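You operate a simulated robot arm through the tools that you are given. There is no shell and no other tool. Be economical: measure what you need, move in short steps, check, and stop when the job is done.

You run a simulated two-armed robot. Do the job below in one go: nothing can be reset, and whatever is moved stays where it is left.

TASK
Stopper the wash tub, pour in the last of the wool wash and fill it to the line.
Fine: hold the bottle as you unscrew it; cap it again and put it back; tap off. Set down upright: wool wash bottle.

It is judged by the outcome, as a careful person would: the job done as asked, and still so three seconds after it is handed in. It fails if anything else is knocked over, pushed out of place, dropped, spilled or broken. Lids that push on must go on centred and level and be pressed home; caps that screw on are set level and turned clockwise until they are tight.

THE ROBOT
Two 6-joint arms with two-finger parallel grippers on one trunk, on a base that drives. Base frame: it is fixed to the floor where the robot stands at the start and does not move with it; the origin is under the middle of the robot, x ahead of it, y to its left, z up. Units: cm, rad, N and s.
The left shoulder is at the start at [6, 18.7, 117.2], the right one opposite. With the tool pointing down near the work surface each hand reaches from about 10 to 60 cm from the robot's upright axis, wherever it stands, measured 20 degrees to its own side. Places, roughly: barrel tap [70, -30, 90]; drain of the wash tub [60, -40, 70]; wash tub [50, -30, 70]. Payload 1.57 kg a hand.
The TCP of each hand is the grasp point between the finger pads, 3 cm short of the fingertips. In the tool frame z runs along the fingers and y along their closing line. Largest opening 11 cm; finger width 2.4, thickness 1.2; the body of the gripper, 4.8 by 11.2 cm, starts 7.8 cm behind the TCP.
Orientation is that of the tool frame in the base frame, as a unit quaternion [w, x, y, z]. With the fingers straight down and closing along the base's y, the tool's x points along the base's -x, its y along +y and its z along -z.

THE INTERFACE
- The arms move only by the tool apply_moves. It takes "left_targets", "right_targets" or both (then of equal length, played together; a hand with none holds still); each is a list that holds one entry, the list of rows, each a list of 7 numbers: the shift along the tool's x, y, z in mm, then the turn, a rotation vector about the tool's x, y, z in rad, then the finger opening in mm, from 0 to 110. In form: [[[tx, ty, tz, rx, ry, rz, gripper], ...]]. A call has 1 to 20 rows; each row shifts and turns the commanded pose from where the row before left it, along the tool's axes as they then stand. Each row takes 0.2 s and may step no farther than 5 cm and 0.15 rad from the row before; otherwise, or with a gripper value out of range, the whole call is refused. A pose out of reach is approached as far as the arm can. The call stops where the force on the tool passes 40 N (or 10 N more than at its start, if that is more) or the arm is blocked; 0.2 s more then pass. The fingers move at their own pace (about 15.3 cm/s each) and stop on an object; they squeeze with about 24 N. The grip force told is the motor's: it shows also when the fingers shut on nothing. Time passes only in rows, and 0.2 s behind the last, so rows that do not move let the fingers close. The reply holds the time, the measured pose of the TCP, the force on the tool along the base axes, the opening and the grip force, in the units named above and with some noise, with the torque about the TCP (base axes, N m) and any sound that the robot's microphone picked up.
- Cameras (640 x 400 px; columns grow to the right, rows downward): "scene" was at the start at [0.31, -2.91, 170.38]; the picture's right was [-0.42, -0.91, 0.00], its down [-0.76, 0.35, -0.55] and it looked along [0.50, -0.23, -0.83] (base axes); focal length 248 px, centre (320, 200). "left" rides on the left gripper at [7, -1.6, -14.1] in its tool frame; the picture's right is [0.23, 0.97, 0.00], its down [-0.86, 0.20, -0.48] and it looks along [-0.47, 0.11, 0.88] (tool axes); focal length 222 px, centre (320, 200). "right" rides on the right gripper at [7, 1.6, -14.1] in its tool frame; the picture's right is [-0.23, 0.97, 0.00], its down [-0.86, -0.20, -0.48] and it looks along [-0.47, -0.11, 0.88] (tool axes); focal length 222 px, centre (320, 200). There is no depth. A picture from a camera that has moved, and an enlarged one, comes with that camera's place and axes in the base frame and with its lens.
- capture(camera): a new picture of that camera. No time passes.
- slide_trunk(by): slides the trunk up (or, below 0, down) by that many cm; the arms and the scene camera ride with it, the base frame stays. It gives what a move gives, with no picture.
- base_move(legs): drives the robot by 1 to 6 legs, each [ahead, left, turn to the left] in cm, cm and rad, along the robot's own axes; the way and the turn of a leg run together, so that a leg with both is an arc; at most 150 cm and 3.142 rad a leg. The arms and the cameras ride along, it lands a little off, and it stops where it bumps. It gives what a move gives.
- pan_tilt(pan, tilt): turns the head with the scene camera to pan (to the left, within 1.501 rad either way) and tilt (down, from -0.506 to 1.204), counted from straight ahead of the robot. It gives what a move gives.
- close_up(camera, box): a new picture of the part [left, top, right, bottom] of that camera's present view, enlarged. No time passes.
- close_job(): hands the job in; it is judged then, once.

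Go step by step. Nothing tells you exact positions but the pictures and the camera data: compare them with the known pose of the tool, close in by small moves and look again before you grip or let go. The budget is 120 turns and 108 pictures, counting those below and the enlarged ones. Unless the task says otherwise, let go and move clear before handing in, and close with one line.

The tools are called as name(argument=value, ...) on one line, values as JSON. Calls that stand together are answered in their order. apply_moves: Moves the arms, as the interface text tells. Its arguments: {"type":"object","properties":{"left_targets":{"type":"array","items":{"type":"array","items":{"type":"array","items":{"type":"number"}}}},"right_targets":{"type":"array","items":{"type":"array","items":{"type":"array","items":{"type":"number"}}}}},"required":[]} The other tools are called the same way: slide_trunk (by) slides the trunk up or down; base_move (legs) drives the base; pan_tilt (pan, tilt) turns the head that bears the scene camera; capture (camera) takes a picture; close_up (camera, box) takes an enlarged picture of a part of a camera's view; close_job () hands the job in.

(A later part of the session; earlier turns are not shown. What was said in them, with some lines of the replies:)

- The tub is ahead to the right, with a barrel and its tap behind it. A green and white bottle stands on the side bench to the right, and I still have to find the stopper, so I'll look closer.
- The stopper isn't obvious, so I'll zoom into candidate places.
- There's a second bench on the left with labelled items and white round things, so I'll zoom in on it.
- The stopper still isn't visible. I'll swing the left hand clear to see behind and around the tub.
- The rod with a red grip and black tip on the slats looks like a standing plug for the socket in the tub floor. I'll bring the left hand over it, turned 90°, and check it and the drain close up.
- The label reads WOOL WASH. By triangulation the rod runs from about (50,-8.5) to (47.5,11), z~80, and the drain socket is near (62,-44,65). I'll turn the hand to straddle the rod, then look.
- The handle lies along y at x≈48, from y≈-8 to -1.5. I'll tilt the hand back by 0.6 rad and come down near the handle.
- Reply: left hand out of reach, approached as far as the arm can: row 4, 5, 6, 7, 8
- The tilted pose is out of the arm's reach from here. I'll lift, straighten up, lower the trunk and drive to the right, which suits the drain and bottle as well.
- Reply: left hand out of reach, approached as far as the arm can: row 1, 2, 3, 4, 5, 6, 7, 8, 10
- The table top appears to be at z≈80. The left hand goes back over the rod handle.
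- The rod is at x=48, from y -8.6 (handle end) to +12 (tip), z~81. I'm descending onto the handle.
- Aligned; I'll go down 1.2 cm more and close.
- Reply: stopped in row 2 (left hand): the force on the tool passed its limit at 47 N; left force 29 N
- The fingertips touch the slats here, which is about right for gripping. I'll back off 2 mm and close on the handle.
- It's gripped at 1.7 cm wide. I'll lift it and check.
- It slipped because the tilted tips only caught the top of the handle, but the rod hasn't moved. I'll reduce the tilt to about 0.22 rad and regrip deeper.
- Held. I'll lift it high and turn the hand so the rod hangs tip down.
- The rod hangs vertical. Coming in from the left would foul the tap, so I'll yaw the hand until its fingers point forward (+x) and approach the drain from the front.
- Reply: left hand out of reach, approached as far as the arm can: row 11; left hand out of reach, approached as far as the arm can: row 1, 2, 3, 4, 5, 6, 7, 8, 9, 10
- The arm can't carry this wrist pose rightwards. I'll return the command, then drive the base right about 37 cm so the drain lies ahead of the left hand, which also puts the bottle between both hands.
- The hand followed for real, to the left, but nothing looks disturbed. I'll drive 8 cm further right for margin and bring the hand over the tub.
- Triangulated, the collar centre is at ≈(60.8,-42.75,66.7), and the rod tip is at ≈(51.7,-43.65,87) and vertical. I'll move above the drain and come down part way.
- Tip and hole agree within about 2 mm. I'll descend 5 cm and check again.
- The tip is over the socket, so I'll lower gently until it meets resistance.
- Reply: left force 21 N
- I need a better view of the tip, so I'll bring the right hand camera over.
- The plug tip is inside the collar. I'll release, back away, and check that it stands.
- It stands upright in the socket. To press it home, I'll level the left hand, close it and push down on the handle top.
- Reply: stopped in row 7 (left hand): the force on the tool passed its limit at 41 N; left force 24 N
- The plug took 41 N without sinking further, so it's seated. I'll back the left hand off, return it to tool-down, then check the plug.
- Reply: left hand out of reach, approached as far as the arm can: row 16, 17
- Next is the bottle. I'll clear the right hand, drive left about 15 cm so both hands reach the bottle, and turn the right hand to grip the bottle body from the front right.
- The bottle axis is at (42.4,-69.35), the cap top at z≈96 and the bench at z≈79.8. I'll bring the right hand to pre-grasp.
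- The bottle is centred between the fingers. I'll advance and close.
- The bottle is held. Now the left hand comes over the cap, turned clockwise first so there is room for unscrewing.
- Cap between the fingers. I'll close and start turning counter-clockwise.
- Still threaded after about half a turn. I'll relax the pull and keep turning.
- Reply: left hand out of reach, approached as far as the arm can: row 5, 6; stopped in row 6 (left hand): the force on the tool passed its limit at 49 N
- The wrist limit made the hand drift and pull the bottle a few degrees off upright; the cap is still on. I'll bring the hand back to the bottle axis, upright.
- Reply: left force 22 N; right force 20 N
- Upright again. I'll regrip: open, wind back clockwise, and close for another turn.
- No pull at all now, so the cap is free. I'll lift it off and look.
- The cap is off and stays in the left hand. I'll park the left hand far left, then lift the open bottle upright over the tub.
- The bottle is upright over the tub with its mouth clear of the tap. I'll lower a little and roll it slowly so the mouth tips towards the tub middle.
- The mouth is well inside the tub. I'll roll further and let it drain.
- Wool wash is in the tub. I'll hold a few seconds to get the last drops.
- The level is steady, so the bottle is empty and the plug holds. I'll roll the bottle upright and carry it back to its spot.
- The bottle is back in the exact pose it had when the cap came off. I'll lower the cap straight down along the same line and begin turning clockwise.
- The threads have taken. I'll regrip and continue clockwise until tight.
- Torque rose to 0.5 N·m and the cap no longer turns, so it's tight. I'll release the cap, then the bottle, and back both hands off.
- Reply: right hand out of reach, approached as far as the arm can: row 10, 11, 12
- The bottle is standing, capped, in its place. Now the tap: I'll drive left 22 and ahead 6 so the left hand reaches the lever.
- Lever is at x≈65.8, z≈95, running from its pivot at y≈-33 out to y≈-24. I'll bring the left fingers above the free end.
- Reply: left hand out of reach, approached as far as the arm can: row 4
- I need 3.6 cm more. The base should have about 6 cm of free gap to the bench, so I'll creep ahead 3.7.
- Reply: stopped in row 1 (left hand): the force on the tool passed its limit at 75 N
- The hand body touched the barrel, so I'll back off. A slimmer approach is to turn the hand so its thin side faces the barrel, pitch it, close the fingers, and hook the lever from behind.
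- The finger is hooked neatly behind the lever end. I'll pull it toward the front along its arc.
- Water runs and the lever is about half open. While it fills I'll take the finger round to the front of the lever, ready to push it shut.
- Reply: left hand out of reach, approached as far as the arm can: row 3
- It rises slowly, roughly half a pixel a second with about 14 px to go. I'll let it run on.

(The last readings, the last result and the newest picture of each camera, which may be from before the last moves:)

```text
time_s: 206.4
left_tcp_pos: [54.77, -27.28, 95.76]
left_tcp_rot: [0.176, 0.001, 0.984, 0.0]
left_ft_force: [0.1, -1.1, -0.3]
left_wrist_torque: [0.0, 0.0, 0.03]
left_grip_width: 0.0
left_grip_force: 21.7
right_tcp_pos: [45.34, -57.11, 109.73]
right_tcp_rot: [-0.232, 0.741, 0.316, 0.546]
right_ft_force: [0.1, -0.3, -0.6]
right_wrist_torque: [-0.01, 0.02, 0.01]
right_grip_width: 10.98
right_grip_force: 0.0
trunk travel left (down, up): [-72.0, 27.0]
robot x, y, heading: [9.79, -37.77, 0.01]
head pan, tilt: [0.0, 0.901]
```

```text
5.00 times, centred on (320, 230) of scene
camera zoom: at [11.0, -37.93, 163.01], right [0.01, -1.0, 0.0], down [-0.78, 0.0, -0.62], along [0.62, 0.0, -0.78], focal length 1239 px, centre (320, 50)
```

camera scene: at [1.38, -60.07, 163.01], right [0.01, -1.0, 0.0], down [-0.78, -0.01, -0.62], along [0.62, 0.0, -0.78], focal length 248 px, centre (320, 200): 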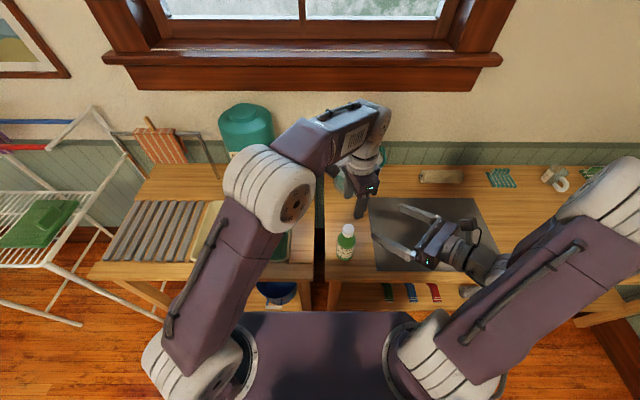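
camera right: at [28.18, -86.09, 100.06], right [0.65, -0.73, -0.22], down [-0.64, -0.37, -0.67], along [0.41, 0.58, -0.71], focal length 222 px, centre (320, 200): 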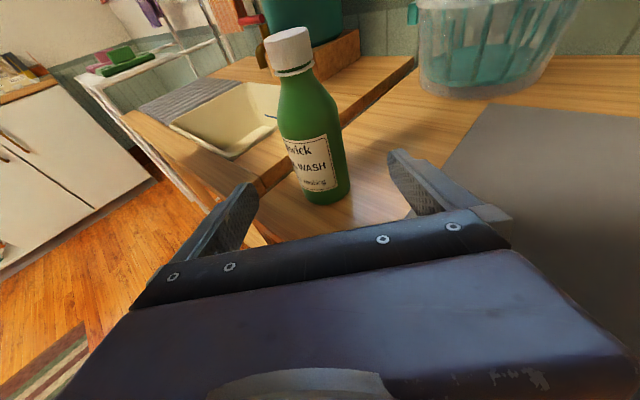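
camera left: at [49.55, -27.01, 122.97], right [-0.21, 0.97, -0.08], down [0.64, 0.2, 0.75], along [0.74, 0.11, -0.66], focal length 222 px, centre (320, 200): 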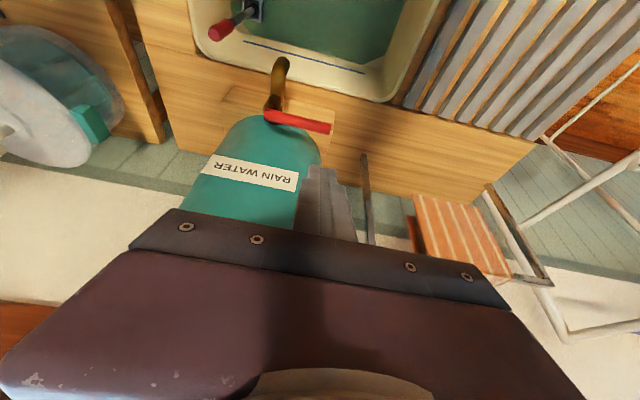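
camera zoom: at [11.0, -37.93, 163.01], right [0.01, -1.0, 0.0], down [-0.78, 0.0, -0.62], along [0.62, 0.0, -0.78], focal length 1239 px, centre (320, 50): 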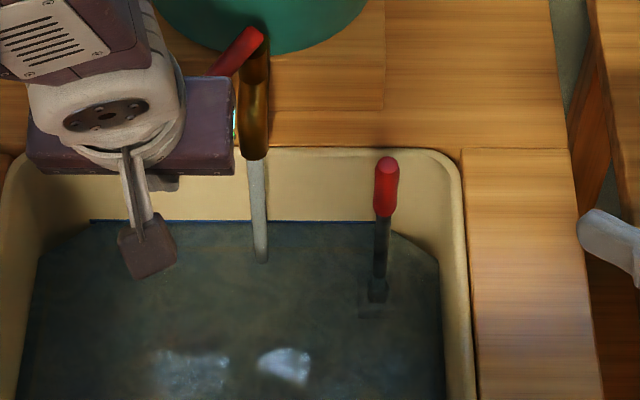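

The water is at the line, so I'm closing the tap now.

apply_moves(left_targets=[[[-23.4, 3, 8.7, 0, 0, 0, 0], [-23.4, 5, 8.7, 0, 0, 0, 0], [-18.7, 6, 7, 0, 0, 0, 0], [-14, 4, 5.2, 0, 0, 0, 0], [-2, 0, 0.7, 0, 0, 0, 0]]])

close_up(camera="scene", box=[250, 160, 370, 260])

```text
time_s: 207.0
left_tcp_pos: [58.38, -25.89, 95.33]
left_tcp_rot: [0.161, -0.005, 0.987, 0.007]
left_ft_force: [-10.3, 14.0, 17.8]
left_wrist_torque: [1.28, 1.19, 0.8]
left_grip_width: 0.0
left_grip_force: 21.2
right_tcp_pos: [45.32, -57.03, 109.76]
right_tcp_rot: [-0.232, 0.741, 0.316, 0.546]
right_ft_force: [0.5, -0.8, -0.6]
right_wrist_torque: [0.01, -0.02, 0.01]
right_grip_width: 10.97
right_grip_force: 0.1
trunk travel left (down, up): [-72.0, 27.0]
robot x, y, heading: [9.4, -37.86, 0.01]
head pan, tilt: [0.0, 0.901]
stopped in row 3 (left hand): the force on the tool passed its limit at 42 N (the readings are from after the stop); the commanded pose is now the measured one
```

```text
4.00 times, centred on (310, 210) of scene
camera zoom: at [11.0, -37.72, 163.02], right [0.01, -1.0, 0.0], down [-0.78, -0.01, -0.62], along [0.62, 0.01, -0.78], focal length 991 px, centre (360, 160)
```

zoom: 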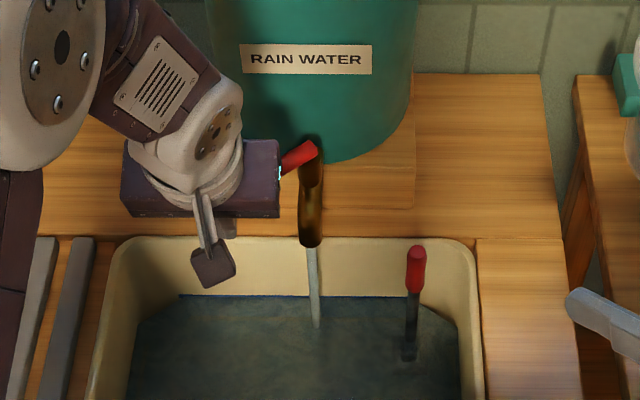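

The finger met the lever's end face. I'll back off, come in nearer the pivot on its front side, and push it shut.

apply_moves(left_targets=[[[30, 0, -11.1, 0, 0, 0, 0], [0, -38, 0, 0, 0, 0, 0], [-30, 0, 11.1, 0, 0, 0, 0], [-13, 6, 4.8, 0, 0, 0, 0], [-13, 8, 4.8, 0, 0, 0, 0], [-12, 8, 4.4, 0, 0, 0, 0], [-9, 5, 3.3, 0, 0, 0, 0]]])

close_up(camera="scene", box=[250, 160, 370, 260])

```text
time_s: 208.6
left_tcp_pos: [63.52, -26.86, 95.39]
left_tcp_rot: [0.165, -0.004, 0.986, 0.006]
left_ft_force: [-0.5, 0.5, -0.5]
left_wrist_torque: [0.0, -0.01, -0.01]
left_grip_width: 0.0
left_grip_force: 21.6
right_tcp_pos: [45.25, -57.12, 109.81]
right_tcp_rot: [-0.232, 0.74, 0.316, 0.546]
right_ft_force: [0.5, 0.2, -0.4]
right_wrist_torque: [-0.03, 0.02, 0.01]
right_grip_width: 11.0
right_grip_force: 0.0
trunk travel left (down, up): [-72.0, 27.0]
robot x, y, heading: [9.78, -37.99, 0.011]
head pan, tilt: [0.0, 0.901]
```

```text
4.00 times, centred on (310, 210) of scene
camera zoom: at [10.95, -37.86, 163.01], right [0.01, -1.0, 0.0], down [-0.78, -0.01, -0.62], along [0.62, 0.01, -0.78], focal length 991 px, centre (360, 160)
```

zoom: 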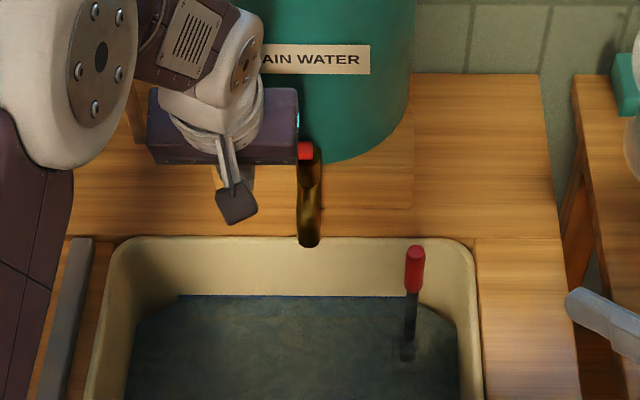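

The flow has stopped. I'll nudge the lever fully home, then withdraw the hand.

apply_moves(left_targets=[[[-2.8, 0, 1, 0, 0, 0, 0], [-1.9, 0, 0.7, 0, 0, 0, 0], [0, 0, 0, 0, 0, 0, 0]]])

apply_moves(left_targets=[[[38, 0, -14, 0, 0, 0, 0], [38, 0, -14, 0, 0, 0, 0], [0, 0, -45, 0, 0, 0, 0], [0, 0, -45, 0, 0, 0, 0], [0, 0, -45, 0, 0, 0, 0], [0, 45, 0, 0, 0, 0, 0], [0, 45, 0, 0, 0, 0, 0], [0, 45, 0, 0, 0, 0, 0], [0, 0, 0, 0, 0, 0, 0]]])

close_up(camera="scene", box=[240, 150, 390, 260])

```text
time_s: 209.4
left_tcp_pos: [63.83, -27.03, 95.26]
left_tcp_rot: [0.164, -0.003, 0.986, 0.006]
left_ft_force: [-15.2, -1.8, -6.6]
left_wrist_torque: [-0.23, 0.13, -0.09]
left_grip_width: 0.0
left_grip_force: 21.0
right_tcp_pos: [45.09, -57.17, 109.87]
right_tcp_rot: [-0.232, 0.74, 0.317, 0.546]
right_ft_force: [-0.4, 0.6, 0.9]
right_wrist_torque: [-0.01, 0.04, -0.02]
right_grip_width: 11.02
right_grip_force: 0.0
trunk travel left (down, up): [-72.0, 27.0]
robot x, y, heading: [9.5, -37.97, 0.005]
head pan, tilt: [0.0, 0.901]
```

```text
time_s: 211.4
left_tcp_pos: [51.73, -13.75, 108.31]
left_tcp_rot: [0.164, -0.004, 0.986, 0.006]
left_ft_force: [-0.6, -0.7, -0.7]
left_wrist_torque: [0.04, 0.03, -0.01]
left_grip_width: 0.01
left_grip_force: 21.0
right_tcp_pos: [45.36, -57.18, 109.73]
right_tcp_rot: [-0.232, 0.74, 0.316, 0.546]
right_ft_force: [0.4, -0.1, -0.1]
right_wrist_torque: [0.04, 0.05, 0.0]
right_grip_width: 11.0
right_grip_force: 0.0
trunk travel left (down, up): [-72.0, 27.0]
robot x, y, heading: [9.46, -38.14, 0.007]
head pan, tilt: [0.0, 0.901]
```

```text
3.64 times, centred on (315, 205) of scene
camera zoom: at [11.0, -37.94, 163.01], right [0.01, -1.0, 0.0], down [-0.78, -0.01, -0.62], along [0.62, 0.01, -0.78], focal length 901 px, centre (338, 182)
```

zoom: 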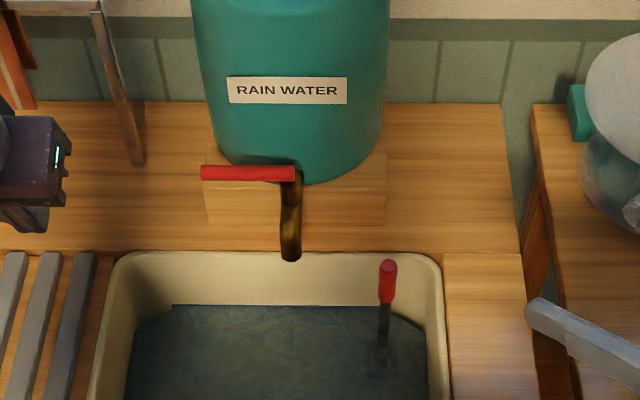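

close_up(camera="scene", box=[270, 215, 350, 260])

apply_moves(right_targets=[[[0, 0, -40, 0, 0, 0, 110], [0, 0, -40, 0, 0, 0, 110], [0, 0, -40, 0, 0, 0, 110], [0, 0, -30, 0, 0, 0, 110]]])

pan_tilt(pan=0.1, tilt=0.8)

capture(camera="scene")

```text
8.00 times, centred on (310, 238) of scene
camera zoom: at [11.0, -37.94, 163.01], right [0.01, -1.0, 0.0], down [-0.78, -0.01, -0.62], along [0.62, 0.01, -0.78], focal length 1982 px, centre (400, -100)
```

zoom: 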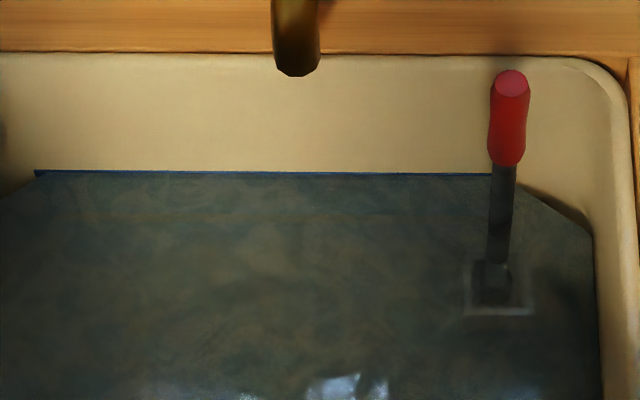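

```text
time_s: 212.4
left_tcp_pos: [51.48, -13.82, 108.44]
left_tcp_rot: [0.165, -0.004, 0.986, 0.005]
left_ft_force: [0.1, 0.8, 0.6]
left_wrist_torque: [0.0, -0.03, 0.0]
left_grip_width: 0.01
left_grip_force: 21.7
right_tcp_pos: [35.41, -67.51, 114.22]
right_tcp_rot: [-0.233, 0.74, 0.316, 0.546]
right_ft_force: [-0.5, 0.1, -0.6]
right_wrist_torque: [-0.01, -0.03, 0.02]
right_grip_width: 11.01
right_grip_force: 0.0
trunk travel left (down, up): [-72.0, 27.0]
robot x, y, heading: [9.5, -37.78, 0.008]
head pan, tilt: [0.0, 0.901]
```

```text
time_s: 213.1
left_tcp_pos: [51.68, -13.94, 108.22]
left_tcp_rot: [0.164, -0.004, 0.986, 0.006]
left_ft_force: [-0.2, 0.6, 1.0]
left_wrist_torque: [-0.01, -0.01, 0.02]
left_grip_width: 0.02
left_grip_force: 21.5
right_tcp_pos: [35.54, -67.39, 114.16]
right_tcp_rot: [-0.233, 0.74, 0.317, 0.546]
right_ft_force: [-0.4, 0.3, 0.6]
right_wrist_torque: [0.0, -0.01, -0.02]
right_grip_width: 11.0
right_grip_force: 0.1
trunk travel left (down, up): [-72.0, 27.0]
robot x, y, heading: [9.16, -38.04, 0.007]
head pan, tilt: [0.099, 0.799]
```

```text
3 pictures are left
camera scene: at [11.42, -37.09, 163.8], right [0.11, -0.99, 0.0], down [-0.71, -0.08, -0.7], along [0.69, 0.07, -0.72], focal length 248 px, centre (320, 200)
```

scene: 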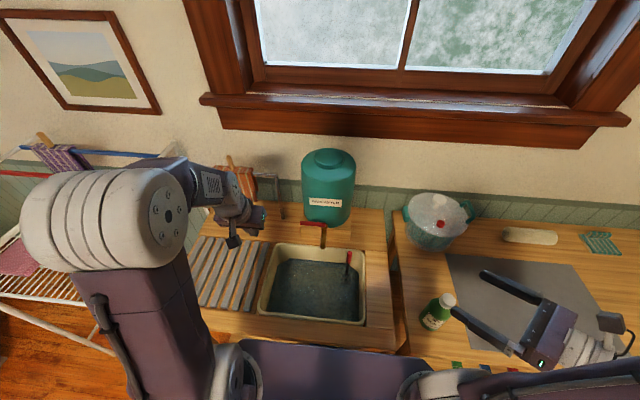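

Everything checks out: the plug is seated, the water sits at the line, the tap is off, the bottle is capped and upright in its place, and both hands are clear.

close_job()

```text
The job is handed in.
```

The wash tub is stoppered, the wool wash is poured in and the water is at the line. The tap is off, and the capped bottle stands upright back in its place.
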